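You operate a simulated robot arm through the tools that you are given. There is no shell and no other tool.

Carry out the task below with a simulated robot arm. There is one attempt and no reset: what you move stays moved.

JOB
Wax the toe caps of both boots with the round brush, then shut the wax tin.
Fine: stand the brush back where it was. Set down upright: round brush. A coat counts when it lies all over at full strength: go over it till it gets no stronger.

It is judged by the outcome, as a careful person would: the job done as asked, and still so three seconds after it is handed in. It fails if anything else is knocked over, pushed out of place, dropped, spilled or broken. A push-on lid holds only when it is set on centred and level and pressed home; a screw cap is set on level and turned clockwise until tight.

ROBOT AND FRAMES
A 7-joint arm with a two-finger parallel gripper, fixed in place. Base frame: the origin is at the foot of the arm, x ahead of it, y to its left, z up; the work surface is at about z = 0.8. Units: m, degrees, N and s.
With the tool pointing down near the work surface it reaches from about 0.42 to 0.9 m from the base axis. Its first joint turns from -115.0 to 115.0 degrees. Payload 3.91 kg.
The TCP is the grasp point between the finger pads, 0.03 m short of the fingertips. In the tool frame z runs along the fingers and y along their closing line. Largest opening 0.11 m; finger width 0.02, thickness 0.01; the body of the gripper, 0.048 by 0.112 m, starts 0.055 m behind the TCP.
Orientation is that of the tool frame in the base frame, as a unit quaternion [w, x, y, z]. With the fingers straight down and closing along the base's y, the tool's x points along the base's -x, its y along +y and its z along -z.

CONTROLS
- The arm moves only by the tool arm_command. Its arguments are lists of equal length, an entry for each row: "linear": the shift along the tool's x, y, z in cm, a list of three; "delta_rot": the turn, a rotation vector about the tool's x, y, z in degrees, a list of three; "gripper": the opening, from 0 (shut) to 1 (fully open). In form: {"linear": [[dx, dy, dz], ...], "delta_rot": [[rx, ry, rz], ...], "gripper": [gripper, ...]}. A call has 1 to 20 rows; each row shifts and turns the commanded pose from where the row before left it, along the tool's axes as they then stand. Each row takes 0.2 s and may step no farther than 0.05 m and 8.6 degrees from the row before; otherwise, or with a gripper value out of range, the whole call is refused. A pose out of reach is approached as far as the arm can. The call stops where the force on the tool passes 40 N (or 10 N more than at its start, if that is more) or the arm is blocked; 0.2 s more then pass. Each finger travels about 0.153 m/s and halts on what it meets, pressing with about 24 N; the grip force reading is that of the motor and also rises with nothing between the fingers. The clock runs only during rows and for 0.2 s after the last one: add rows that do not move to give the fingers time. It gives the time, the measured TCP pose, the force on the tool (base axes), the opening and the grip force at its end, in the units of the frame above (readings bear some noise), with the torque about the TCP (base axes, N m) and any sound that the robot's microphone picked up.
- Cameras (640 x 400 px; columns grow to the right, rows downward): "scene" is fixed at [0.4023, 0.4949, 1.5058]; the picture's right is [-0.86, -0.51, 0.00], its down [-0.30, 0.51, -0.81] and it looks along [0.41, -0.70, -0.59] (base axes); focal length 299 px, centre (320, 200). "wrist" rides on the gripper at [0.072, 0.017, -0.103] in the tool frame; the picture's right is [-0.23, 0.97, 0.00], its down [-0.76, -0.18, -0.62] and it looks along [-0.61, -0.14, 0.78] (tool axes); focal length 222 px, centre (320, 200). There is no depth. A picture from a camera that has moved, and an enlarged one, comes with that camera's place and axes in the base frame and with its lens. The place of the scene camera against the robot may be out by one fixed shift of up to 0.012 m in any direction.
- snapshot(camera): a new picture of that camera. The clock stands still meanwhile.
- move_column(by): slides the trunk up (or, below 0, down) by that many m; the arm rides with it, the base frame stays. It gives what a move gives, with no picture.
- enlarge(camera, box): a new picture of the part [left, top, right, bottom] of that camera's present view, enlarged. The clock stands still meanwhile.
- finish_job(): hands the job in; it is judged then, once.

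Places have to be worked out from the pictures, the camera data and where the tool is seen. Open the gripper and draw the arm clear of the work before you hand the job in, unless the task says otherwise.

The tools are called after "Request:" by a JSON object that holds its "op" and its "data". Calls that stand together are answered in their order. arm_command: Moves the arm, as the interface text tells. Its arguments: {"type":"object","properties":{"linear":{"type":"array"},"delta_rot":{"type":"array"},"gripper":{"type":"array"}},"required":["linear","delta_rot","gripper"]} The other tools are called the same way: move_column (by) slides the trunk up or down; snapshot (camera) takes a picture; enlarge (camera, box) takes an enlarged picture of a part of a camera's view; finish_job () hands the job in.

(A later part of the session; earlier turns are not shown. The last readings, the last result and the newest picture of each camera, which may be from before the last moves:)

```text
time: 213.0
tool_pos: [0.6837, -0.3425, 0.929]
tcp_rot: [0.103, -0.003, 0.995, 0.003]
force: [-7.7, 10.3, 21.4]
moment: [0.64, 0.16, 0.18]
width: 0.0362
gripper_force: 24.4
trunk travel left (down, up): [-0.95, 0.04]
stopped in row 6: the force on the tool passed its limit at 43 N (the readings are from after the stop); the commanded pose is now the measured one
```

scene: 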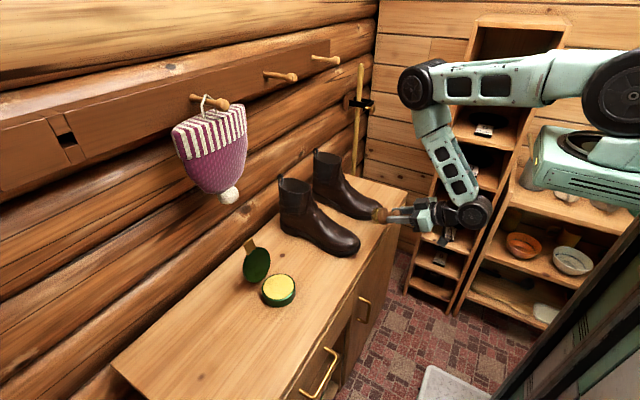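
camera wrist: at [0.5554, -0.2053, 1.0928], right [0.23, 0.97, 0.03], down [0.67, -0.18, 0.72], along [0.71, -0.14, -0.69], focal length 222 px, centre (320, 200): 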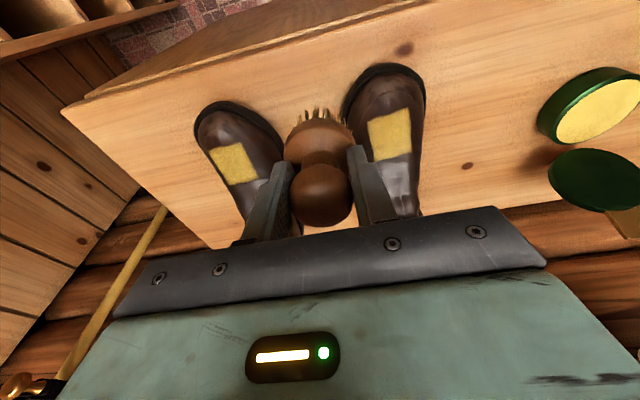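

The force spiked toward the −y side; I back off 2 mm and check.

Request:
{"op": "arm_command", "data": {"linear": [[0, 0, -0.2], [0, 0, 0]], "delta_rot": [[0, 0, 0], [0, 0, 0]], "gripper": [0, 0]}}

Request:
{"op": "enlarge", "data": {"camera": "scene", "box": [340, 160, 400, 220]}}

Request:
{"op": "enlarge", "data": {"camera": "wrist", "box": [240, 30, 400, 230]}}

```text
time: 213.6
tool_pos: [0.6831, -0.345, 0.9285]
tcp_rot: [0.103, -0.002, 0.995, 0.003]
force: [-5.2, 6.3, 4.5]
moment: [0.44, 0.14, 0.23]
width: 0.0361
gripper_force: 24.7
trunk travel left (down, up): [-0.95, 0.04]
```

```text
6.67 times, centred on (370, 190) of scene
camera zoom: at [0.4023, 0.4949, 1.5058], right [-0.86, -0.51, 0.0], down [-0.3, 0.51, -0.81], along [0.41, -0.7, -0.59], focal length 1994 px, centre (-13, 267)
```

zoom: 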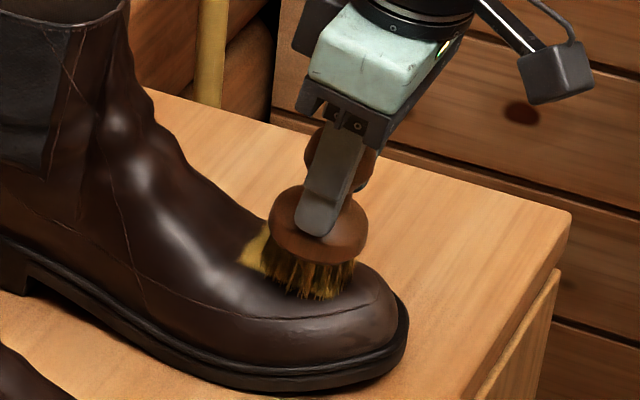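

```text
2.00 times, centred on (320, 130) of wrist
camera zoom: at [0.592, -0.3292, 1.0153], right [0.22, 0.97, 0.05], down [0.62, -0.18, 0.77], along [0.75, -0.14, -0.64], focal length 444 px, centre (320, 340)
```

zoom: 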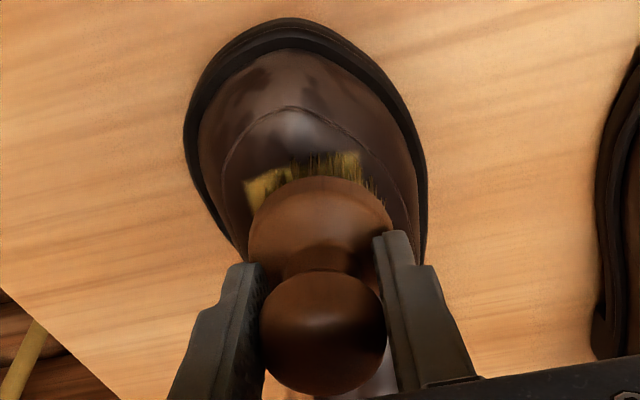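

Settled. I lift off and inspect both patches again.

Request:
{"op": "arm_command", "data": {"linear": [[0, 0.3, 0], [0, 0.3, 0], [0, -0.3, 0], [0, -0.3, 0], [0, 0, -2.5], [0, 0, -2.5], [0, 0, -2.5], [0.8, 4, 0], [0.8, 4, 0], [0.8, 4, 0], [0.8, 4, 0], [0, 0, 0]], "delta_rot": [[0, 0, 0], [0, 0, 0], [0, 0, 0], [0, 0, 0], [0, 0, 0], [0, 0, 0], [0, 0, 0], [0, 0, 0], [0, 0, 0], [0, 0, 0], [0, 0, 0], [0, 0, 0]], "gripper": [0, 0, 0, 0, 0, 0, 0, 0, 0, 0, 0, 0]}}

Request:
{"op": "enlarge", "data": {"camera": "wrist", "box": [150, 90, 280, 240]}}

Request:
{"op": "enlarge", "data": {"camera": "wrist", "box": [310, 50, 410, 160]}}

Request:
{"op": "enlarge", "data": {"camera": "scene", "box": [320, 170, 400, 250]}}

```text
time: 216.2
tool_pos: [0.6346, -0.1884, 0.9958]
tcp_rot: [0.104, -0.001, 0.995, 0.004]
force: [0.2, 0.1, 0.4]
moment: [-0.01, -0.02, 0.01]
width: 0.0359
gripper_force: 23.9
trunk travel left (down, up): [-0.95, 0.04]
```

```text
2.67 times, centred on (215, 165) of wrist
camera zoom: at [0.5433, -0.1714, 1.083], right [0.22, 0.97, 0.05], down [0.62, -0.18, 0.77], along [0.76, -0.14, -0.64], focal length 592 px, centre (600, 293)
```

zoom: 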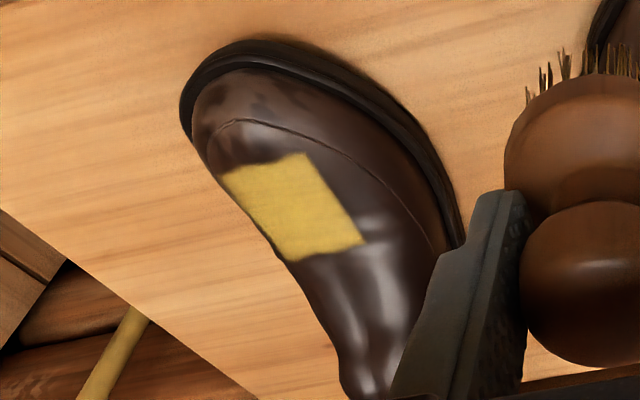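

```text
3.64 times, centred on (360, 105) of wrist
camera zoom: at [0.5433, -0.1714, 1.083], right [0.22, 0.97, 0.05], down [0.62, -0.18, 0.77], along [0.76, -0.14, -0.64], focal length 808 px, centre (174, 546)
```

zoom: 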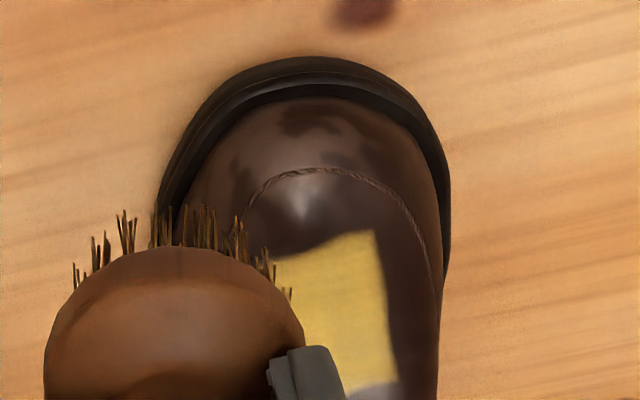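

```text
5.00 times, centred on (360, 210) of scene
camera zoom: at [0.4023, 0.4949, 1.5058], right [-0.86, -0.51, 0.0], down [-0.3, 0.51, -0.81], along [0.41, -0.7, -0.59], focal length 1496 px, centre (120, 150)
```

zoom: 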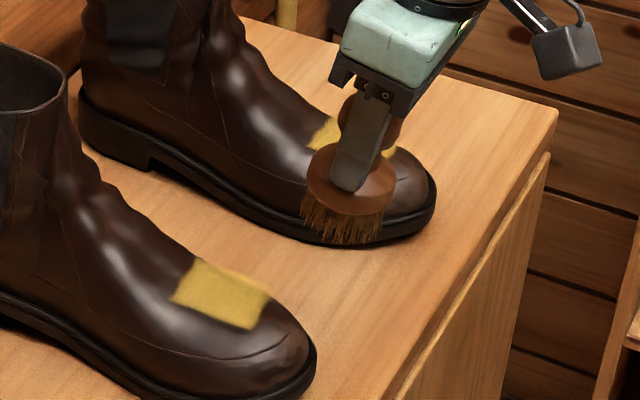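

Both look solid. I move toward the tin side to free the scene view and compare both patches at high zoom.

Request:
{"op": "arm_command", "data": {"linear": [[0, 3.7, -0.3], [0, 3.7, -0.3], [0, 3.7, 0], [0, 3.7, 0], [0, 3.7, 0], [0, 3.7, 0], [-1.5, 3.7, 0], [0, 0, 0]], "delta_rot": [[0, 0, 0], [0, 0, 0], [0, 0, 0], [0, 0, 0], [0, 0, 0], [0, 6, 0], [0, 6, 0], [0, 0, 0]], "gripper": [0, 0, 0, 0, 0, 0, 0, 0]}}

Request:
{"op": "enlarge", "data": {"camera": "scene", "box": [330, 217, 360, 242]}}

Request:
{"op": "enlarge", "data": {"camera": "scene", "box": [355, 188, 385, 213]}}

```text
time: 218.0
tool_pos: [0.6484, 0.0744, 1.0062]
tcp_rot: [-0.002, -0.002, 1.0, 0.003]
force: [-0.5, -0.1, -0.6]
moment: [0.0, 0.02, 0.0]
width: 0.0357
gripper_force: 23.9
trunk travel left (down, up): [-0.95, 0.04]
```

```text
16.00 times, centred on (345, 230) of scene
camera zoom: at [0.4023, 0.4949, 1.5058], right [-0.86, -0.51, 0.0], down [-0.3, 0.51, -0.81], along [0.41, -0.7, -0.59], focal length 4786 px, centre (-80, -272)
```

zoom: 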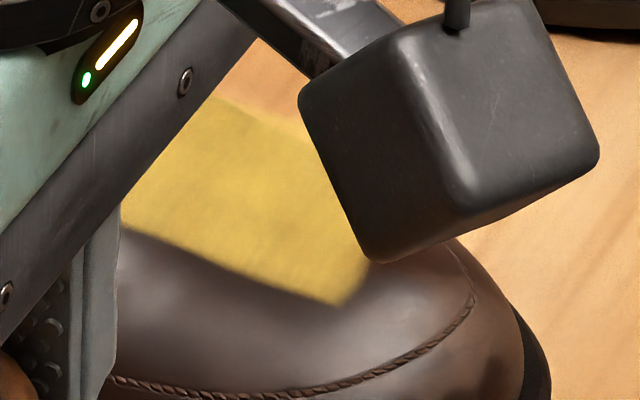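

```text
16.00 times, centred on (370, 200) of scene
camera zoom: at [0.4023, 0.4949, 1.5058], right [-0.86, -0.51, 0.0], down [-0.3, 0.51, -0.81], along [0.41, -0.7, -0.59], focal length 4786 px, centre (-480, 192)
```

zoom: 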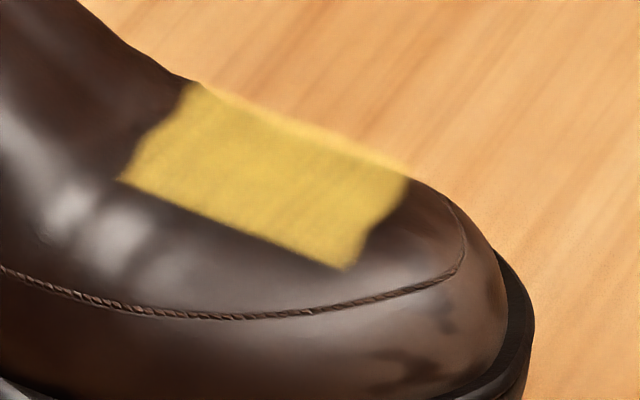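

Boot 2's patch did not get any stronger with the last pass, so it's saturated. I check boot 1 from the wrist camera here.

Request:
{"op": "snapshot", "data": {"camera": "wrist"}}

Request:
{"op": "enlarge", "data": {"camera": "wrist", "box": [80, 80, 200, 220]}}

```text
taken
camera wrist: at [0.5765, 0.0903, 1.1105], right [0.22, 0.97, 0.0], down [0.76, -0.18, 0.62], along [0.6, -0.13, -0.78], focal length 222 px, centre (320, 200)
```

wrist: 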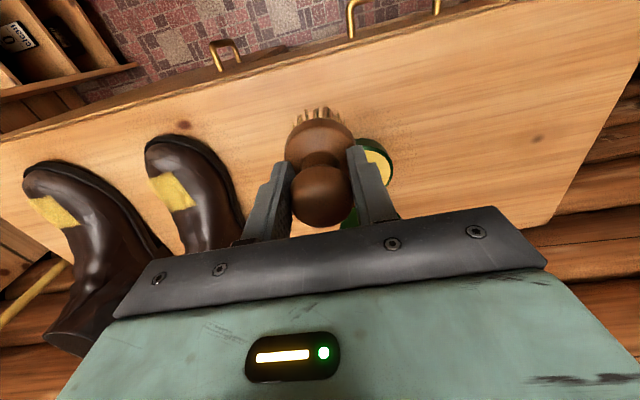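

```text
2.86 times, centred on (140, 150) of wrist
camera zoom: at [0.5765, 0.0903, 1.1105], right [0.22, 0.97, 0.0], down [0.76, -0.18, 0.62], along [0.6, -0.13, -0.78], focal length 635 px, centre (834, 343)
```

zoom: 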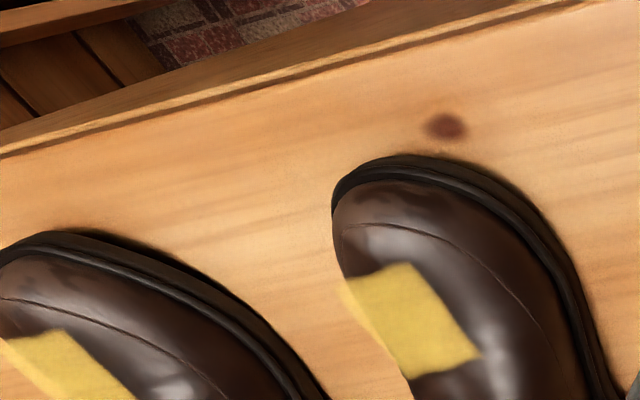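

Boot 1 looks uniform too, but I want certainty that neither can get stronger, so I'll reload once more and give both a last light pass. Back to the tin.

Request:
{"op": "arm_command", "data": {"linear": [[-3.4, 1.3, 0], [-3.4, 1.3, 0], [-3.4, 1.3, 0], [0, 0, 2.5], [0, 0, 2.5], [0, 0, 2.5], [0, 0, 1.0], [0, 0, 0]], "delta_rot": [[0, -4, 0], [0, 0, 0], [0, 0, 0], [0, 0, 0], [0, 0, 0], [0, 0, 0], [0, 0, 0], [0, 0, 0]], "gripper": [0, 0, 0, 0, 0, 0, 0, 0]}}

Request:
{"op": "enlarge", "data": {"camera": "scene", "box": [235, 225, 325, 315]}}

```text
time: 219.8
tool_pos: [0.7568, 0.1147, 0.9251]
tcp_rot: [0.034, -0.002, 0.999, 0.003]
force: [-0.6, 0.8, -0.7]
moment: [0.0, 0.01, 0.01]
width: 0.0358
gripper_force: 23.9
trunk travel left (down, up): [-0.95, 0.04]
```

```text
4.44 times, centred on (280, 270) of scene
camera zoom: at [0.4023, 0.4949, 1.5058], right [-0.86, -0.51, 0.0], down [-0.3, 0.51, -0.81], along [0.41, -0.7, -0.59], focal length 1330 px, centre (498, -111)
```

zoom: 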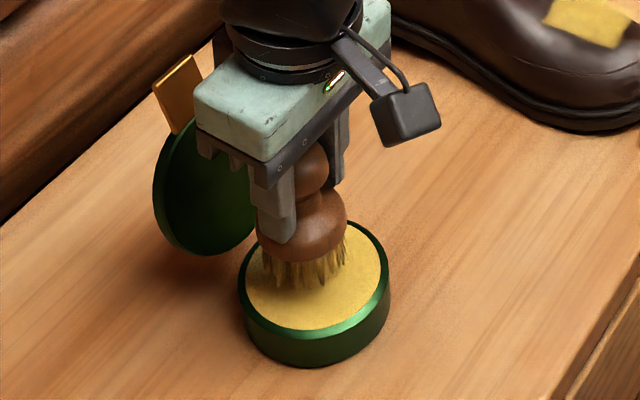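

Request:
{"op": "arm_command", "data": {"linear": [[0, 0, 0.6], [0, 0, 0.4], [0, 0, 0.3], [0, 0, 0]], "delta_rot": [[0, 0, 0], [0, 0, 0], [0, 0, 0], [0, 0, 0]], "gripper": [0, 0, 0, 0]}}

```text
time: 220.8
tool_pos: [0.758, 0.1139, 0.9117]
tcp_rot: [0.033, -0.002, 0.999, 0.003]
force: [0.3, -0.5, -0.9]
moment: [0.03, -0.02, 0.0]
width: 0.0356
gripper_force: 23.9
trunk travel left (down, up): [-0.95, 0.04]
```

Request:
{"op": "arm_command", "data": {"linear": [[0, 0, 0.2], [0, 0, 0.15], [0, 0, 0]], "delta_rot": [[0, 0, 0], [0, 0, 0], [0, 0, 0]], "gripper": [0, 0, 0]}}

```text
time: 221.6
tool_pos: [0.7582, 0.113, 0.9095]
tcp_rot: [0.035, -0.002, 0.999, 0.002]
force: [0.3, -0.3, -0.2]
moment: [0.0, -0.01, -0.02]
width: 0.0362
gripper_force: 23.8
trunk travel left (down, up): [-0.95, 0.04]
```

Request:
{"op": "arm_command", "data": {"linear": [[0, 0, 0.15], [0, 0, 0.12], [0, 0, 0]], "delta_rot": [[0, 0, 0], [0, 0, 0], [0, 0, 0]], "gripper": [0, 0, 0]}}

```text
time: 222.4
tool_pos: [0.7584, 0.1136, 0.9085]
tcp_rot: [0.036, -0.002, 0.999, 0.003]
force: [0.2, -1.2, 18.8]
moment: [-0.21, 0.3, 0.01]
width: 0.0359
gripper_force: 23.9
trunk travel left (down, up): [-0.95, 0.04]
```

Dipped. Twist, lift and go to boot 1 again.

Request:
{"op": "arm_command", "data": {"linear": [[0, 0, -0.05], [0, 0, 0], [0, 0, 0], [0, 0, 0], [0, 0, 0], [0, 0, 0], [0, 0, -1], [0, 0, -2.5], [0, 0, -2.5], [0, 0, -2.5], [4, -1, -0.5], [3.5, -1, -0.5], [0, -4, 0], [0, -4, 0], [0, -4, 0], [0, -4, 0], [0, -4, 0], [0, -4, 0], [0, 0, 0]], "delta_rot": [[0, 0, 0], [0, 0, 6], [0, 0, 6], [0, 0, -6], [0, 0, -6], [0, 0, 0], [0, 0, 0], [0, 0, 0], [0, 0, 0], [0, 0, 0], [0, 0, 0], [0, 0, 0], [0, 0, 0], [0, 0, 0], [0, 0, 0], [0, 0, 0], [0, 0, 0], [0, 0, 0], [0, -6, 0]], "gripper": [0, 0, 0, 0, 0, 0, 0, 0, 0, 0, 0, 0, 0, 0, 0, 0, 0, 0, 0]}}

Request:
{"op": "snapshot", "data": {"camera": "wrist"}}

Request:
{"op": "enlarge", "data": {"camera": "scene", "box": [320, 180, 390, 250]}}

```text
time: 226.4
tool_pos: [0.6798, -0.1497, 0.9951]
tcp_rot: [0.086, -0.002, 0.996, 0.002]
force: [0.2, 0.4, -1.0]
moment: [0.02, -0.01, -0.01]
width: 0.0357
gripper_force: 24.0
trunk travel left (down, up): [-0.95, 0.04]
```

```text
taken
camera wrist: at [0.5923, -0.1327, 1.0843], right [0.22, 0.97, 0.04], down [0.64, -0.18, 0.74], along [0.73, -0.13, -0.67], focal length 222 px, centre (320, 200)
```

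wrist: 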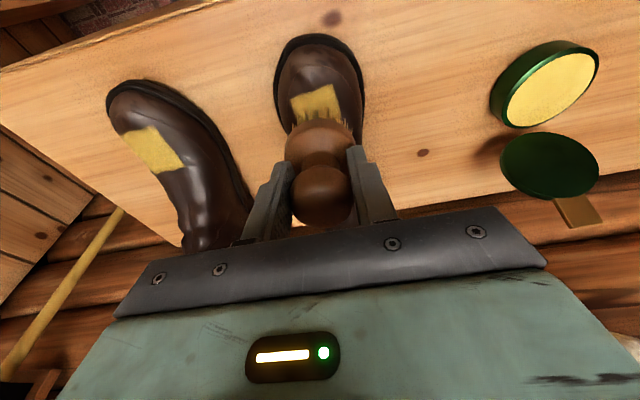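

```text
5.71 times, centred on (355, 215) of scene
camera zoom: at [0.4023, 0.4949, 1.5058], right [-0.86, -0.51, 0.0], down [-0.3, 0.51, -0.81], along [0.41, -0.7, -0.59], focal length 1709 px, centre (120, 114)
```

zoom: 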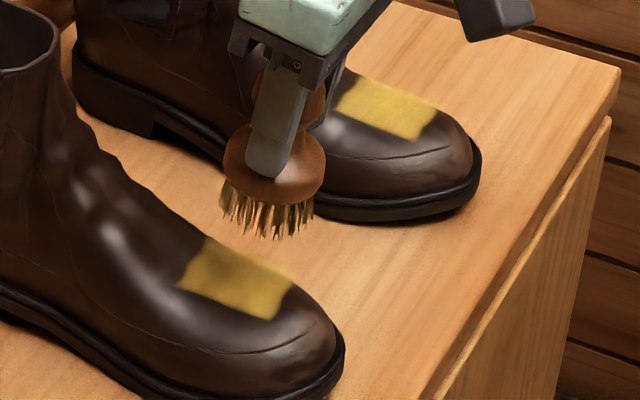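

Boot 1 below. Descend with care for the light last pass.

Request:
{"op": "arm_command", "data": {"linear": [[0, 0, 2.5], [0, 0, 2.2], [0, 0, 0.6], [0, 0, 0]], "delta_rot": [[0, 0, 0], [0, 0, 0], [0, 0, 0], [0, 0, 0]], "gripper": [0, 0, 0, 0]}}

Request:
{"op": "arm_command", "data": {"linear": [[0, 0, 0.2], [0, 0, 0.2], [0, 0, 0]], "delta_rot": [[0, 0, 0], [0, 0, 0], [0, 0, 0]], "gripper": [0, 0, 0]}}

```text
time: 227.4
tool_pos: [0.6889, -0.1463, 0.9439]
tcp_rot: [0.085, -0.003, 0.996, 0.004]
force: [0.3, -0.2, -1.0]
moment: [0.0, 0.01, -0.03]
width: 0.0356
gripper_force: 24.4
trunk travel left (down, up): [-0.95, 0.04]
```

```text
time: 228.2
tool_pos: [0.6885, -0.1473, 0.9393]
tcp_rot: [0.086, -0.001, 0.996, 0.003]
force: [0.4, 0.2, -0.7]
moment: [0.0, 0.0, -0.02]
width: 0.0361
gripper_force: 23.6
trunk travel left (down, up): [-0.95, 0.04]
```

Request:
{"op": "arm_command", "data": {"linear": [[0, 0, 0.2], [0, 0, 0.15], [0, 0, 0]], "delta_rot": [[0, 0, 0], [0, 0, 0], [0, 0, 0]], "gripper": [0, 0, 0]}}

```text
time: 229.0
tool_pos: [0.6876, -0.1469, 0.9352]
tcp_rot: [0.087, -0.002, 0.996, 0.004]
force: [0.2, 0.4, -1.4]
moment: [0.03, 0.04, 0.0]
width: 0.036
gripper_force: 23.8
trunk travel left (down, up): [-0.95, 0.04]
```

Request:
{"op": "arm_command", "data": {"linear": [[0, 0, 0.15], [0, 0, 0.12], [0, 0, 0]], "delta_rot": [[0, 0, 0], [0, 0, 0], [0, 0, 0]], "gripper": [0, 0, 0]}}

```text
time: 229.8
tool_pos: [0.688, -0.1478, 0.9324]
tcp_rot: [0.086, -0.002, 0.996, 0.002]
force: [-0.7, -0.4, -1.0]
moment: [0.01, -0.02, 0.01]
width: 0.0355
gripper_force: 23.8
trunk travel left (down, up): [-0.95, 0.04]
```

Request:
{"op": "arm_command", "data": {"linear": [[0, 0, 0.12], [0, 0, 0.1], [0, 0, 0]], "delta_rot": [[0, 0, 0], [0, 0, 0], [0, 0, 0]], "gripper": [0, 0, 0]}}

```text
time: 230.6
tool_pos: [0.6888, -0.1472, 0.9317]
tcp_rot: [0.086, -0.002, 0.996, 0.003]
force: [-3.9, -0.9, 8.1]
moment: [-0.08, -0.09, -0.03]
width: 0.0358
gripper_force: 24.1
trunk travel left (down, up): [-0.95, 0.04]
```

Contact ~9 N. Short strokes here and lane by lane forward.

Request:
{"op": "arm_command", "data": {"linear": [[0, 0.4, 0], [0, 0.4, 0], [0, -0.4, 0], [0, -0.4, 0], [0, -0.4, 0], [0, -0.4, 0], [0, 0.4, 0], [0, 0.4, 0], [0.4, 0, 0.05], [0, 0.4, 0], [0, 0.4, 0], [0, -0.4, 0], [0, -0.4, 0], [0, -0.4, 0], [0, -0.4, 0], [0, 0.4, 0], [0, 0.4, 0], [0, 0, 0]], "delta_rot": [[0, 0, 0], [0, 0, 0], [0, 0, 0], [0, 0, 0], [0, 0, 0], [0, 0, 0], [0, 0, 0], [0, 0, 0], [0, 0, 0], [0, 0, 0], [0, 0, 0], [0, 0, 0], [0, 0, 0], [0, 0, 0], [0, 0, 0], [0, 0, 0], [0, 0, 0], [0, 0, 0]], "gripper": [0, 0, 0, 0, 0, 0, 0, 0, 0, 0, 0, 0, 0, 0, 0, 0, 0, 0]}}

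```text
time: 234.4
tool_pos: [0.685, -0.1498, 0.9284]
tcp_rot: [0.085, -0.001, 0.996, 0.002]
force: [-1.7, -5.5, 12.5]
moment: [-0.27, 0.23, 0.06]
width: 0.0358
gripper_force: 24.5
trunk travel left (down, up): [-0.95, 0.04]
```

Request:
{"op": "arm_command", "data": {"linear": [[0.4, 0, 0], [0, 0.4, 0], [0, 0.4, 0], [0, -0.4, 0], [0, -0.4, 0], [0, -0.4, 0], [0, -0.4, 0], [0, 0.4, 0], [0, 0.4, 0], [0.4, 0, 0], [0, 0.4, 0], [0, 0.4, 0], [0, -0.4, 0], [0, -0.4, 0], [0, -0.4, 0], [0, -0.4, 0], [0, 0.4, 0], [0, 0.4, 0], [0, 0, 0]], "delta_rot": [[0, 0, 0], [0, 0, 0], [0, 0, 0], [0, 0, 0], [0, 0, 0], [0, 0, 0], [0, 0, 0], [0, 0, 0], [0, 0, 0], [0, 0, 0], [0, 0, 0], [0, 0, 0], [0, 0, 0], [0, 0, 0], [0, 0, 0], [0, 0, 0], [0, 0, 0], [0, 0, 0], [0, 0, 0]], "gripper": [0, 0, 0, 0, 0, 0, 0, 0, 0, 0, 0, 0, 0, 0, 0, 0, 0, 0, 0]}}

Request:
{"op": "arm_command", "data": {"linear": [[0, 0, -2.5], [0, 0, -2.5], [0, 0, -2.5], [1.5, -4, 0], [1.5, -4, 0], [0, 0, 0]], "delta_rot": [[0, 0, 0], [0, 0, 0], [0, 0, 0], [0, 0, 0], [0, 0, 0], [0, 0, 0]], "gripper": [0, 0, 0, 0, 0, 0]}}

Request:
{"op": "enlarge", "data": {"camera": "scene", "box": [330, 217, 360, 242]}}

Request:
{"op": "enlarge", "data": {"camera": "wrist", "box": [190, 40, 450, 220]}}

```text
time: 238.4
tool_pos: [0.6763, -0.1507, 0.9289]
tcp_rot: [0.085, 0.0, 0.996, 0.001]
force: [-6.4, -13.0, 17.1]
moment: [-0.7, 0.43, 0.1]
width: 0.036
gripper_force: 24.1
trunk travel left (down, up): [-0.95, 0.04]
```

```text
time: 239.8
tool_pos: [0.6342, -0.2289, 0.9954]
tcp_rot: [0.087, -0.003, 0.996, 0.002]
force: [0.0, 0.3, 0.0]
moment: [0.03, -0.04, 0.0]
width: 0.0358
gripper_force: 23.9
trunk travel left (down, up): [-0.95, 0.04]
```

```text
16.00 times, centred on (345, 230) of scene
camera zoom: at [0.4023, 0.4949, 1.5058], right [-0.86, -0.51, 0.0], down [-0.3, 0.51, -0.81], along [0.41, -0.7, -0.59], focal length 4786 px, centre (-80, -272)
```

zoom: 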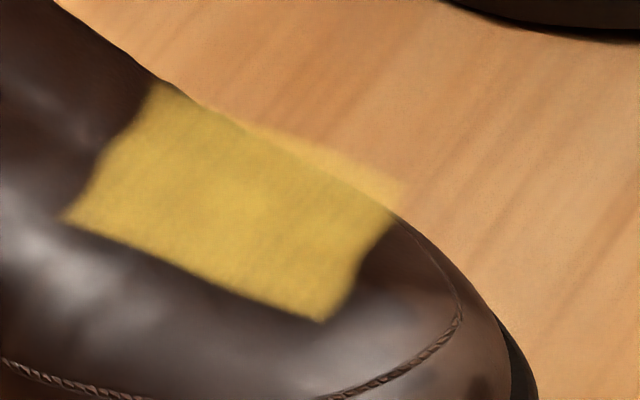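

```text
2.22 times, centred on (320, 130) of wrist
camera zoom: at [0.5458, -0.2129, 1.0849], right [0.22, 0.97, 0.04], down [0.64, -0.18, 0.74], along [0.73, -0.13, -0.67], focal length 494 px, centre (320, 356)
```

zoom: 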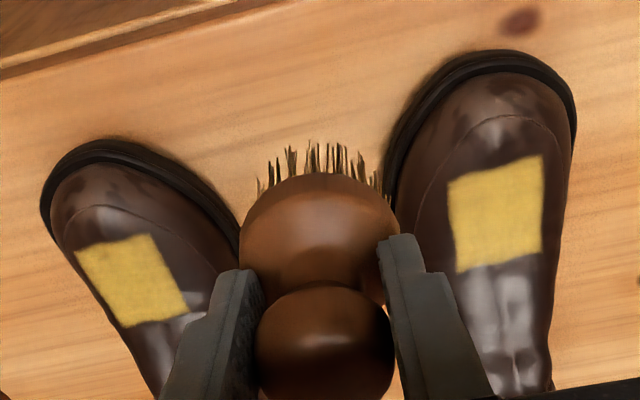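

Both patches now look equally strong and even side by side. For good measure I give boot 2 one last light pass with this load too.

Request:
{"op": "arm_command", "data": {"linear": [[0, 0, 0], [-1.15, -3.87, 0.9], [-1.15, -3.87, 0.9], [-1.15, -3.87, 0.9], [0, 0, 2.0], [0, 0, 1.6], [0, 0, 0]], "delta_rot": [[0, -4, 0], [0, 0, 0], [0, 0, 0], [0, 0, 0], [0, 0, 0], [0, 0, 0], [0, 0, 0]], "gripper": [0, 0, 0, 0, 0, 0, 0]}}

Request:
{"op": "arm_command", "data": {"linear": [[0, 0, 0.3], [0, 0, 0.2], [0, 0, 0]], "delta_rot": [[0, 0, 0], [0, 0, 0], [0, 0, 0]], "gripper": [0, 0, 0]}}

```text
time: 241.4
tool_pos: [0.685, -0.3448, 0.9404]
tcp_rot: [0.12, -0.002, 0.993, 0.003]
force: [-0.5, -0.2, -1.0]
moment: [-0.02, 0.0, -0.02]
width: 0.0356
gripper_force: 24.2
trunk travel left (down, up): [-0.95, 0.04]
```

```text
time: 242.2
tool_pos: [0.6848, -0.3439, 0.9366]
tcp_rot: [0.121, -0.002, 0.993, 0.003]
force: [0.6, 0.1, -0.5]
moment: [0.0, 0.0, -0.02]
width: 0.0359
gripper_force: 23.9
trunk travel left (down, up): [-0.95, 0.04]
```

Request:
{"op": "arm_command", "data": {"linear": [[0, 0, 0.2], [0, 0, 0.15], [0, 0, 0]], "delta_rot": [[0, 0, 0], [0, 0, 0], [0, 0, 0]], "gripper": [0, 0, 0]}}

```text
time: 243.0
tool_pos: [0.687, -0.3427, 0.9329]
tcp_rot: [0.121, -0.002, 0.993, 0.002]
force: [0.4, -0.8, 0.0]
moment: [-0.03, -0.01, -0.01]
width: 0.0359
gripper_force: 24.5
trunk travel left (down, up): [-0.95, 0.04]
```

Request:
{"op": "arm_command", "data": {"linear": [[0, 0, 0.12], [0, 0, 0.1], [0, 0, 0]], "delta_rot": [[0, 0, 0], [0, 0, 0], [0, 0, 0]], "gripper": [0, 0, 0]}}

```text
time: 243.8
tool_pos: [0.6878, -0.3444, 0.9324]
tcp_rot: [0.121, -0.001, 0.993, 0.003]
force: [0.0, -0.4, 1.0]
moment: [-0.03, -0.03, -0.03]
width: 0.0355
gripper_force: 24.6
trunk travel left (down, up): [-0.95, 0.04]
```

Request:
{"op": "arm_command", "data": {"linear": [[0, 0, 0.12], [0, 0, 0]], "delta_rot": [[0, 0, 0], [0, 0, 0]], "gripper": [0, 0]}}

```text
time: 244.4
tool_pos: [0.6864, -0.3437, 0.931]
tcp_rot: [0.121, -0.002, 0.993, 0.002]
force: [-5.8, 0.0, 12.5]
moment: [-0.09, -0.15, -0.03]
width: 0.0356
gripper_force: 23.8
trunk travel left (down, up): [-0.95, 0.04]
```

Contact ~14 N at the rear of the zone; short strokes, then forward lanes.

Request:
{"op": "arm_command", "data": {"linear": [[0, 0.4, 0], [0, 0.4, 0], [0, -0.4, 0], [0, -0.4, 0], [0, -0.4, 0], [0, -0.4, 0], [0, 0.4, 0], [0, 0.4, 0], [0.4, 0, 0.04], [0, 0.4, 0], [0, 0.4, 0], [0, -0.4, 0], [0, -0.4, 0], [0, -0.4, 0], [0, -0.4, 0], [0, 0.4, 0], [0, 0.4, 0], [0, 0, 0]], "delta_rot": [[0, 0, 0], [0, 0, 0], [0, 0, 0], [0, 0, 0], [0, 0, 0], [0, 0, 0], [0, 0, 0], [0, 0, 0], [0, 0, 0], [0, 0, 0], [0, 0, 0], [0, 0, 0], [0, 0, 0], [0, 0, 0], [0, 0, 0], [0, 0, 0], [0, 0, 0], [0, 0, 0]], "gripper": [0, 0, 0, 0, 0, 0, 0, 0, 0, 0, 0, 0, 0, 0, 0, 0, 0, 0]}}

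```text
time: 248.2
tool_pos: [0.6846, -0.3436, 0.93]
tcp_rot: [0.122, 0.0, 0.993, 0.003]
force: [-0.6, 0.1, 0.7]
moment: [-0.03, 0.04, -0.01]
width: 0.0355
gripper_force: 23.9
trunk travel left (down, up): [-0.95, 0.04]
```

Request:
{"op": "arm_command", "data": {"linear": [[0, 0, 0.1], [0, 0, 0.05], [0, 0, 0]], "delta_rot": [[0, 0, 0], [0, 0, 0], [0, 0, 0]], "gripper": [0, 0, 0]}}

```text
time: 249.0
tool_pos: [0.6843, -0.3446, 0.9291]
tcp_rot: [0.121, -0.002, 0.993, 0.003]
force: [-0.1, 0.1, 0.3]
moment: [0.04, -0.05, 0.02]
width: 0.036
gripper_force: 24.1
trunk travel left (down, up): [-0.95, 0.04]
```

Request:
{"op": "arm_command", "data": {"linear": [[0, 0, 0.12], [0, 0, 0]], "delta_rot": [[0, 0, 0], [0, 0, 0]], "gripper": [0, 0]}}

```text
time: 249.6
tool_pos: [0.6834, -0.3428, 0.9288]
tcp_rot: [0.122, -0.002, 0.993, 0.002]
force: [-3.9, 1.0, 12.6]
moment: [-0.02, 0.02, 0.01]
width: 0.0355
gripper_force: 23.6
trunk travel left (down, up): [-0.95, 0.04]
```

Request:
{"op": "arm_command", "data": {"linear": [[0, 0.4, 0], [0, 0.4, 0], [0, -0.4, 0], [0, -0.4, 0], [0, -0.4, 0], [0, -0.4, 0], [0, 0.4, 0], [0, 0.4, 0], [0.4, 0, 0.02], [0, 0.4, 0], [0, 0.4, 0], [0, -0.4, 0], [0, -0.4, 0], [0, -0.4, 0], [0, -0.4, 0], [0, 0.4, 0], [0, 0.4, 0], [0, 0, 0]], "delta_rot": [[0, 0, 0], [0, 0, 0], [0, 0, 0], [0, 0, 0], [0, 0, 0], [0, 0, 0], [0, 0, 0], [0, 0, 0], [0, 0, 0], [0, 0, 0], [0, 0, 0], [0, 0, 0], [0, 0, 0], [0, 0, 0], [0, 0, 0], [0, 0, 0], [0, 0, 0], [0, 0, 0]], "gripper": [0, 0, 0, 0, 0, 0, 0, 0, 0, 0, 0, 0, 0, 0, 0, 0, 0, 0]}}

Request:
{"op": "arm_command", "data": {"linear": [[0, 0, -2.5], [0, 0, -2.5], [0, 0, -2.5], [0.8, 4, 0], [0.8, 4, 0], [0.8, 4, 0], [0, 0, 0]], "delta_rot": [[0, 0, 0], [0, 0, 0], [0, 0, 0], [0, 0, 0], [0, 0, 0], [0, 0, 0], [0, 0, 0]], "gripper": [0, 0, 0, 0, 0, 0, 0]}}

Request:
{"op": "enlarge", "data": {"camera": "wrist", "box": [190, 40, 450, 220]}}

Request:
{"op": "enlarge", "data": {"camera": "scene", "box": [320, 170, 400, 250]}}

```text
time: 252.7
tool_pos: [0.6818, -0.3427, 0.9261]
tcp_rot: [0.121, -0.004, 0.993, 0.007]
force: [-6.0, 7.5, 20.7]
moment: [0.27, 0.52, -0.1]
width: 0.0361
gripper_force: 24.0
trunk travel left (down, up): [-0.95, 0.04]
stopped in row 15: the force on the tool passed its limit at 42 N (the readings are from after the stop); the commanded pose is now the measured one
```

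```text
time: 254.3
tool_pos: [0.6404, -0.2256, 0.9941]
tcp_rot: [0.12, -0.003, 0.993, 0.008]
force: [-0.2, 1.0, -0.4]
moment: [0.0, 0.0, -0.02]
width: 0.036
gripper_force: 24.4
trunk travel left (down, up): [-0.95, 0.04]
```

```text
2.22 times, centred on (320, 130) of wrist
camera zoom: at [0.5457, -0.2096, 1.0779], right [0.21, 0.97, 0.07], down [0.59, -0.18, 0.79], along [0.78, -0.13, -0.62], focal length 494 px, centre (320, 356)
```

zoom: 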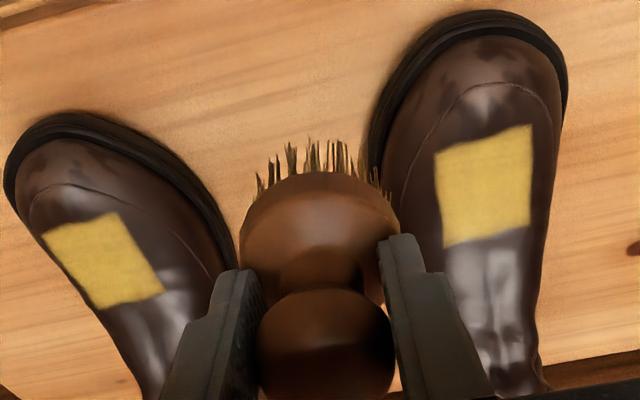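

```text
5.00 times, centred on (360, 210) of scene
camera zoom: at [0.4023, 0.4949, 1.5058], right [-0.86, -0.51, 0.0], down [-0.3, 0.51, -0.81], along [0.41, -0.7, -0.59], focal length 1496 px, centre (120, 150)
```

zoom: 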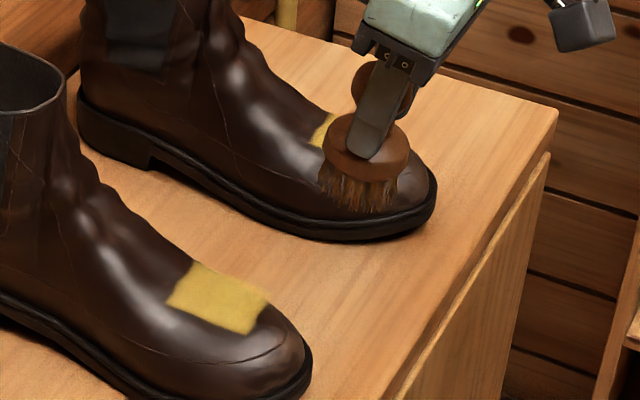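

Both coats are even and no stronger than before: waxing is done. Now I straighten the tool and carry the brush back toward its spot at (0.704, 0.273).

Request:
{"op": "arm_command", "data": {"linear": [[0, 0, -1], [0, 0, 0], [-0.54, 4.15, 0], [-0.54, 4.15, 0], [-0.54, 4.15, 0], [-0.54, 4.15, 0], [-0.54, 4.15, 0], [-0.54, 4.15, 0], [-0.54, 4.15, 0], [-0.54, 4.15, 0], [-0.54, 4.15, 0], [-0.54, 4.15, 0], [-0.54, 4.15, 0], [-0.54, 4.15, 0], [0, 0, 0]], "delta_rot": [[0, 7, 0], [0, 7, 0], [0, 0, 0], [0, 0, 0], [0, 0, 0], [0, 0, 0], [0, 0, 0], [0, 0, 0], [0, 0, 0], [0, 0, 0], [0, 0, 0], [0, 0, 0], [0, 0, 0], [0, 0, 0], [0, 0, 0]], "gripper": [0, 0, 0, 0, 0, 0, 0, 0, 0, 0, 0, 0, 0, 0, 0]}}

Request:
{"op": "enlarge", "data": {"camera": "wrist", "box": [240, 80, 400, 230]}}

Request:
{"op": "enlarge", "data": {"camera": "scene", "box": [210, 240, 310, 360]}}

Request:
{"op": "snapshot", "data": {"camera": "scene"}}

```text
time: 257.5
tool_pos: [0.695, 0.2743, 1.0099]
tcp_rot: [-0.001, -0.005, 1.0, 0.006]
force: [-0.6, -0.6, 0.0]
moment: [0.01, -0.04, -0.01]
width: 0.0358
gripper_force: 24.2
trunk travel left (down, up): [-0.95, 0.04]
```

```text
2.67 times, centred on (320, 155) of wrist
camera zoom: at [0.6237, 0.2898, 1.1143], right [0.22, 0.98, 0.01], down [0.77, -0.18, 0.62], along [0.61, -0.13, -0.79], focal length 592 px, centre (320, 320)
```

zoom: 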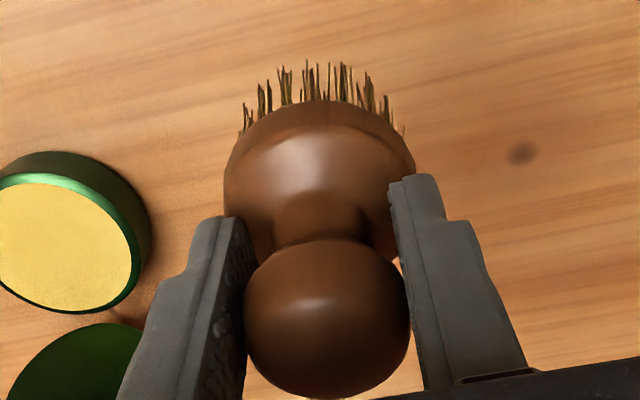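

```text
3.33 times, centred on (260, 300) of scene
camera zoom: at [0.4023, 0.4949, 1.5058], right [-0.86, -0.51, 0.0], down [-0.3, 0.51, -0.81], along [0.41, -0.7, -0.59], focal length 997 px, centre (520, -133)
```

zoom: 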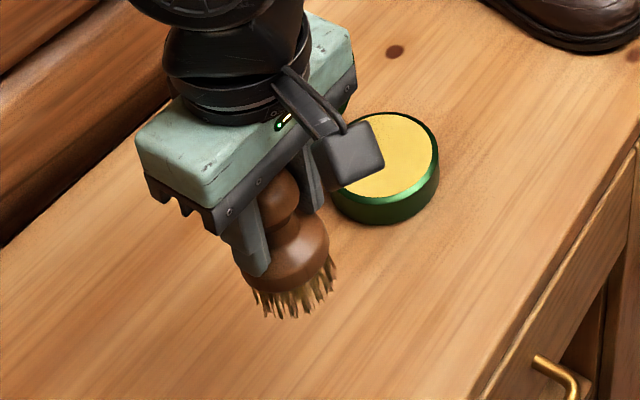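

```text
taken
```

scene: 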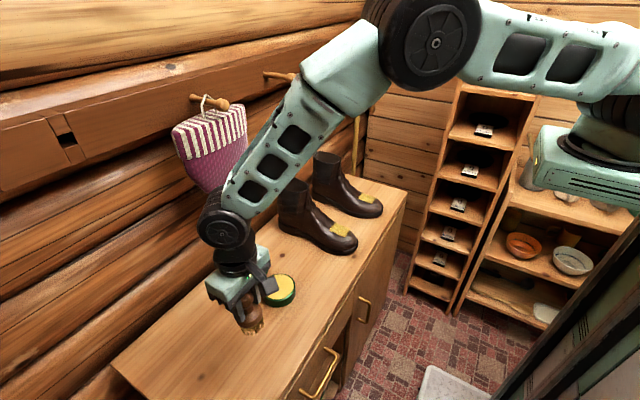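

I check the brush's tilt in the grip closely before setting it down.

Request:
{"op": "enlarge", "data": {"camera": "scene", "box": [225, 285, 285, 345]}}

Request:
{"op": "snapshot", "data": {"camera": "wrist"}}

```text
6.67 times, centred on (255, 315) of scene
camera zoom: at [0.4023, 0.4949, 1.5058], right [-0.86, -0.51, 0.0], down [-0.3, 0.51, -0.81], along [0.41, -0.7, -0.59], focal length 1994 px, centre (753, -567)
```

zoom: 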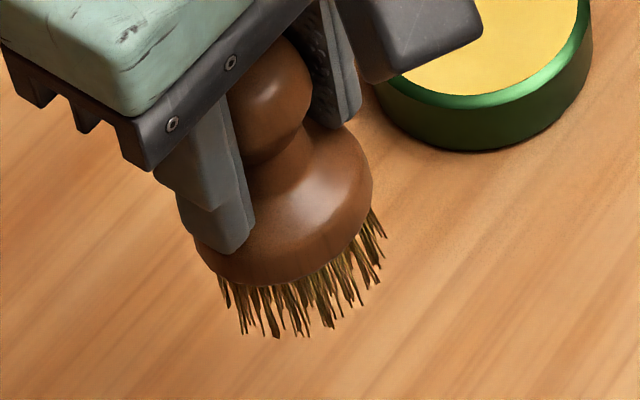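

```text
taken
camera wrist: at [0.6237, 0.2898, 1.1143], right [0.22, 0.98, 0.01], down [0.77, -0.18, 0.62], along [0.61, -0.13, -0.79], focal length 222 px, centre (320, 200)
```

wrist: 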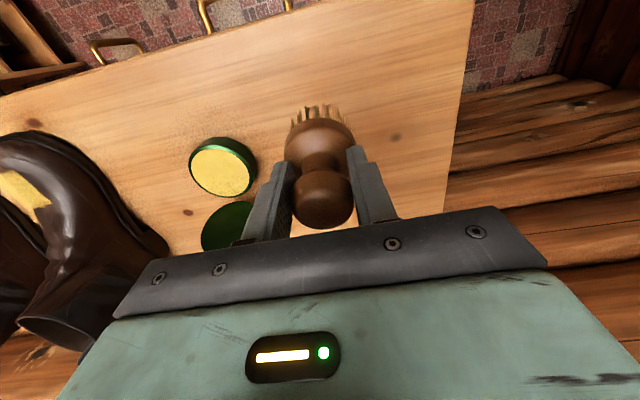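

The brush hangs ~7° off the tool axis (bottom toward −x) with the knob ~9 mm ahead of the TCP. I tilt the tool 7° to make the brush upright and lower it over its old spot (axis target (0.705, 0.2725)).

Request:
{"op": "arm_command", "data": {"linear": [[0, -0.13, 0], [0.3, 0, 2.48], [0.3, 0, 2.48], [0.3, 0, 2.48], [0.3, 0, 2.48], [0.12, 0, 1.0], [0, 0, 0]], "delta_rot": [[0, -7, 0], [0, 0, 0], [0, 0, 0], [0, 0, 0], [0, 0, 0], [0, 0, 0], [0, 0, 0]], "gripper": [0, 0, 0, 0, 0, 0, 0]}}

Request:
{"op": "enlarge", "data": {"camera": "scene", "box": [220, 300, 300, 370]}}

Request:
{"op": "enlarge", "data": {"camera": "wrist", "box": [240, 80, 400, 230]}}

```text
time: 259.1
tool_pos: [0.6956, 0.2739, 0.9029]
tcp_rot: [0.059, -0.003, 0.998, 0.007]
force: [0.6, -0.6, -0.4]
moment: [0.0, 0.0, 0.01]
width: 0.0356
gripper_force: 23.7
trunk travel left (down, up): [-0.95, 0.04]
```

```text
5.71 times, centred on (260, 335) of scene
camera zoom: at [0.4023, 0.4949, 1.5058], right [-0.86, -0.51, 0.0], down [-0.3, 0.51, -0.81], along [0.41, -0.7, -0.59], focal length 1709 px, centre (663, -571)
```

zoom: 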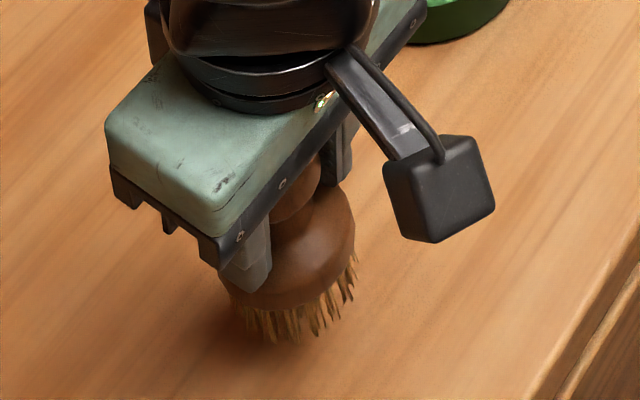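

```text
2.67 times, centred on (320, 155) of wrist
camera zoom: at [0.6132, 0.289, 0.9968], right [0.22, 0.98, 0.04], down [0.68, -0.18, 0.71], along [0.7, -0.13, -0.71], focal length 592 px, centre (320, 320)
```

zoom: 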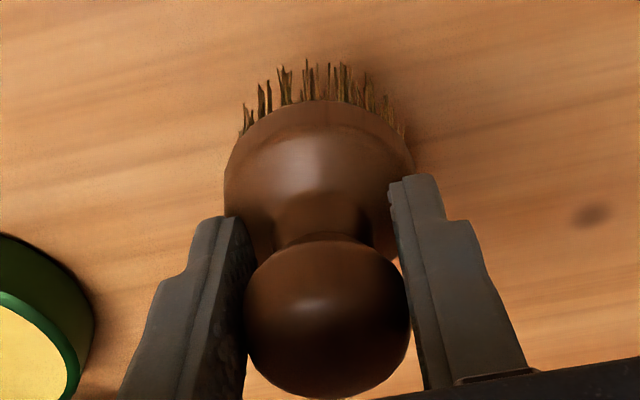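

The brush looks upright now. I lower to just above the table, then touch down gently.

Request:
{"op": "arm_command", "data": {"linear": [[0.12, 0, 1.0], [0.1, 0, 0.8], [0, 0, 0]], "delta_rot": [[0, 0, 0], [0, 0, 0], [0, 0, 0]], "gripper": [0, 0, 0]}}

Request:
{"op": "enlarge", "data": {"camera": "scene", "box": [220, 300, 300, 370]}}

```text
time: 259.9
tool_pos: [0.6957, 0.2724, 0.8822]
tcp_rot: [0.059, -0.003, 0.998, 0.006]
force: [0.2, 0.3, 0.0]
moment: [-0.01, -0.01, 0.03]
width: 0.0356
gripper_force: 24.6
trunk travel left (down, up): [-0.95, 0.04]
```

```text
5.71 times, centred on (260, 335) of scene
camera zoom: at [0.4023, 0.4949, 1.5058], right [-0.86, -0.51, 0.0], down [-0.3, 0.51, -0.81], along [0.41, -0.7, -0.59], focal length 1709 px, centre (663, -571)
```

zoom: 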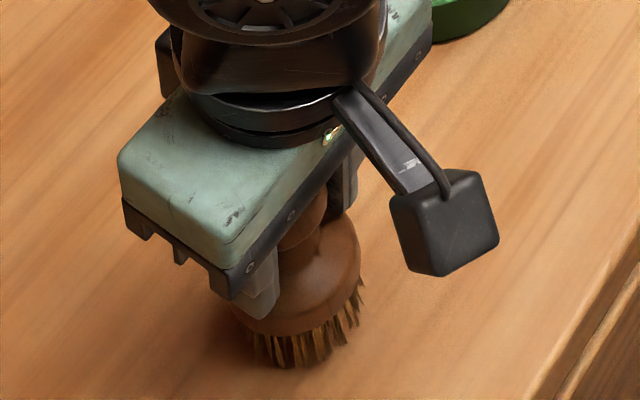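

Request:
{"op": "arm_command", "data": {"linear": [[0.05, 0, 0.4], [0.02, 0, 0.2], [0, 0, 0]], "delta_rot": [[0, 0, 0], [0, 0, 0], [0, 0, 0]], "gripper": [0, 0, 0]}}

```text
time: 260.7
tool_pos: [0.6964, 0.2751, 0.8767]
tcp_rot: [0.059, -0.004, 0.998, 0.006]
force: [-0.5, 0.1, -0.9]
moment: [0.0, 0.02, 0.01]
width: 0.0356
gripper_force: 23.6
trunk travel left (down, up): [-0.95, 0.04]
```

Request:
{"op": "arm_command", "data": {"linear": [[0.02, 0, 0.15], [0.01, 0, 0.1], [0, 0, 0]], "delta_rot": [[0, 0, 0], [0, 0, 0], [0, 0, 0]], "gripper": [0, 0, 0]}}

```text
time: 261.5
tool_pos: [0.6962, 0.2736, 0.8764]
tcp_rot: [0.062, -0.004, 0.998, 0.007]
force: [-1.9, 1.2, 14.8]
moment: [-0.32, -0.02, -0.04]
width: 0.0358
gripper_force: 24.3
trunk travel left (down, up): [-0.95, 0.04]
```

Touchdown at 15 N, upright. I ease off 1 mm, then open the fingers to release.

Request:
{"op": "arm_command", "data": {"linear": [[-0.01, 0, -0.08], [0, 0, 0], [0, 0, 0], [0, 0, 0], [0, 0, 0]], "delta_rot": [[0, 0, 0], [0, 0, 0], [0, 0, 0], [0, 0, 0], [0, 0, 0]], "gripper": [0, 0, 0.4, 0.6, 0.65]}}

Request:
{"op": "enlarge", "data": {"camera": "wrist", "box": [240, 80, 400, 230]}}

Request:
{"op": "enlarge", "data": {"camera": "scene", "box": [220, 300, 300, 370]}}

```text
time: 262.7
tool_pos: [0.697, 0.2735, 0.8747]
tcp_rot: [0.06, -0.004, 0.998, 0.007]
force: [1.0, 0.3, -0.4]
moment: [-0.04, 0.01, 0.0]
width: 0.0715
gripper_force: 0.1
trunk travel left (down, up): [-0.95, 0.04]
```

```text
2.67 times, centred on (320, 155) of wrist
camera zoom: at [0.6133, 0.289, 0.969], right [0.22, 0.98, 0.04], down [0.68, -0.18, 0.71], along [0.7, -0.13, -0.71], focal length 592 px, centre (320, 320)
```

zoom: 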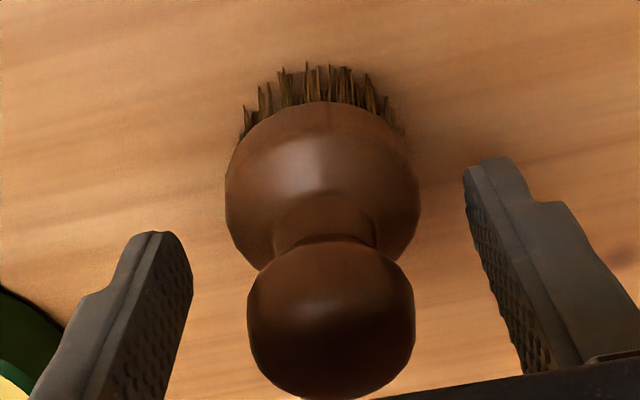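

```text
5.71 times, centred on (260, 335) of scene
camera zoom: at [0.4023, 0.4949, 1.5058], right [-0.86, -0.51, 0.0], down [-0.3, 0.51, -0.81], along [0.41, -0.7, -0.59], focal length 1709 px, centre (663, -571)
```

zoom: 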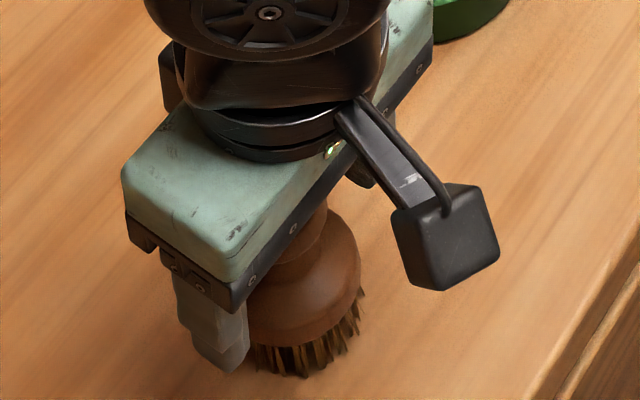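

Released and standing. I raise straight up and verify the brush stands upright in place.

Request:
{"op": "arm_command", "data": {"linear": [[-0.12, 0, -1.0], [-0.3, 0, -2.48], [-0.3, 0, -2.48], [-0.3, 0, -2.48], [-0.3, 0, -2.48], [0, 0, 0], [0, 0, 0]], "delta_rot": [[0, 0, 0], [0, 0, 0], [0, 0, 0], [0, 0, 0], [0, 0, 0], [0, 7, 0], [0, 0, 0]], "gripper": [0.65, 0.65, 0.65, 0.65, 0.65, 0.65, 0.65]}}

Request:
{"op": "snapshot", "data": {"camera": "scene"}}

Request:
{"op": "enlarge", "data": {"camera": "scene", "box": [220, 250, 340, 380]}}

Request:
{"op": "enlarge", "data": {"camera": "wrist", "box": [250, 50, 390, 170]}}

```text
time: 264.3
tool_pos: [0.698, 0.2717, 0.9829]
tcp_rot: [-0.001, -0.004, 1.0, 0.006]
force: [-0.8, -0.4, 0.3]
moment: [0.03, 0.0, 0.01]
width: 0.0717
gripper_force: 0.0
trunk travel left (down, up): [-0.95, 0.04]
```

```text
taken
```

scene: 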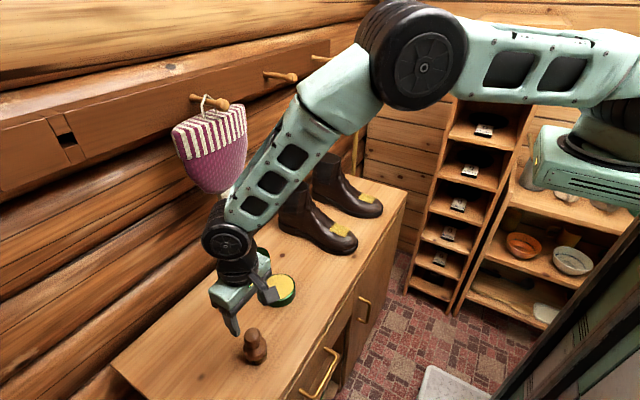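

```text
3.08 times, centred on (280, 315) of scene
camera zoom: at [0.4023, 0.4949, 1.5058], right [-0.86, -0.51, 0.0], down [-0.3, 0.51, -0.81], along [0.41, -0.7, -0.59], focal length 920 px, centre (443, -154)
```

zoom: 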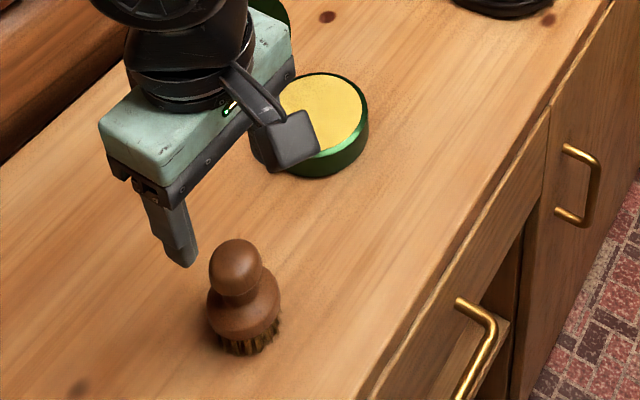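

```text
3.33 times, centred on (320, 110) of wrist
camera zoom: at [0.6267, 0.2875, 1.0871], right [0.22, 0.98, 0.01], down [0.77, -0.18, 0.62], along [0.6, -0.13, -0.79], focal length 740 px, centre (320, 500)
```

zoom: 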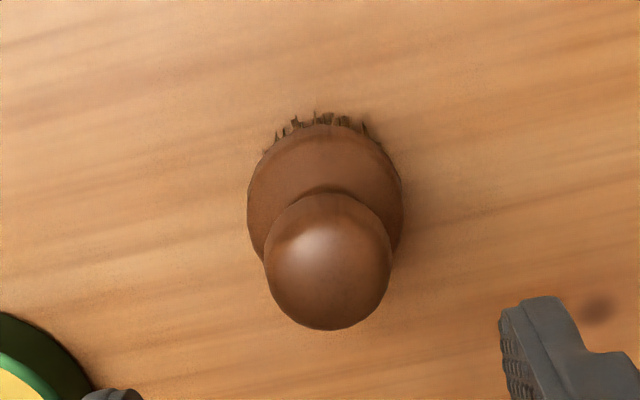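

The brush stands upright within ~2 mm of its original spot. Next the tin: I move to a spot in front of it to measure the lid and tab positions for closing.

Request:
{"op": "arm_command", "data": {"linear": [[0, 0, -2], [2, -4, -1.5], [2, -4, -1.5], [2, -4, -1.5], [2, -4, -1.5], [0, 0, 0]], "delta_rot": [[0, 0, 0], [0, 0, 0], [0, 0, 0], [0, 0, 0], [0, 0, 0], [0, 0, 0]], "gripper": [0.65, 0.65, 0.65, 0.65, 0.65, 0.65]}}

Request:
{"op": "snapshot", "data": {"camera": "wrist"}}

Request:
{"op": "enlarge", "data": {"camera": "scene", "box": [230, 225, 320, 315]}}

```text
time: 265.7
tool_pos: [0.6164, 0.1055, 1.0645]
tcp_rot: [-0.001, -0.004, 1.0, 0.007]
force: [0.1, 0.6, 0.2]
moment: [0.02, 0.0, 0.02]
width: 0.0713
gripper_force: 0.1
trunk travel left (down, up): [-0.95, 0.04]
```

```text
taken
camera wrist: at [0.5447, 0.1208, 1.1687], right [0.22, 0.98, 0.01], down [0.76, -0.18, 0.62], along [0.61, -0.13, -0.79], focal length 222 px, centre (320, 200)
```

wrist: 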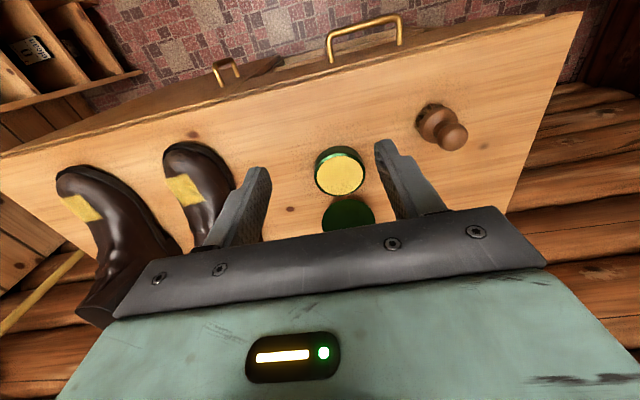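

```text
4.44 times, centred on (275, 270) of scene
camera zoom: at [0.4023, 0.4949, 1.5058], right [-0.86, -0.51, 0.0], down [-0.3, 0.51, -0.81], along [0.41, -0.7, -0.59], focal length 1330 px, centre (520, -111)
```

zoom: 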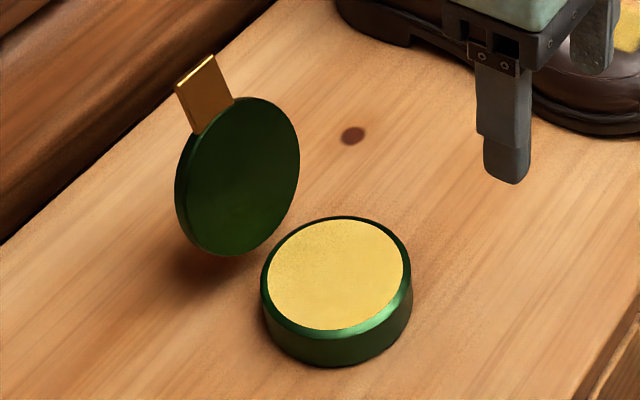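

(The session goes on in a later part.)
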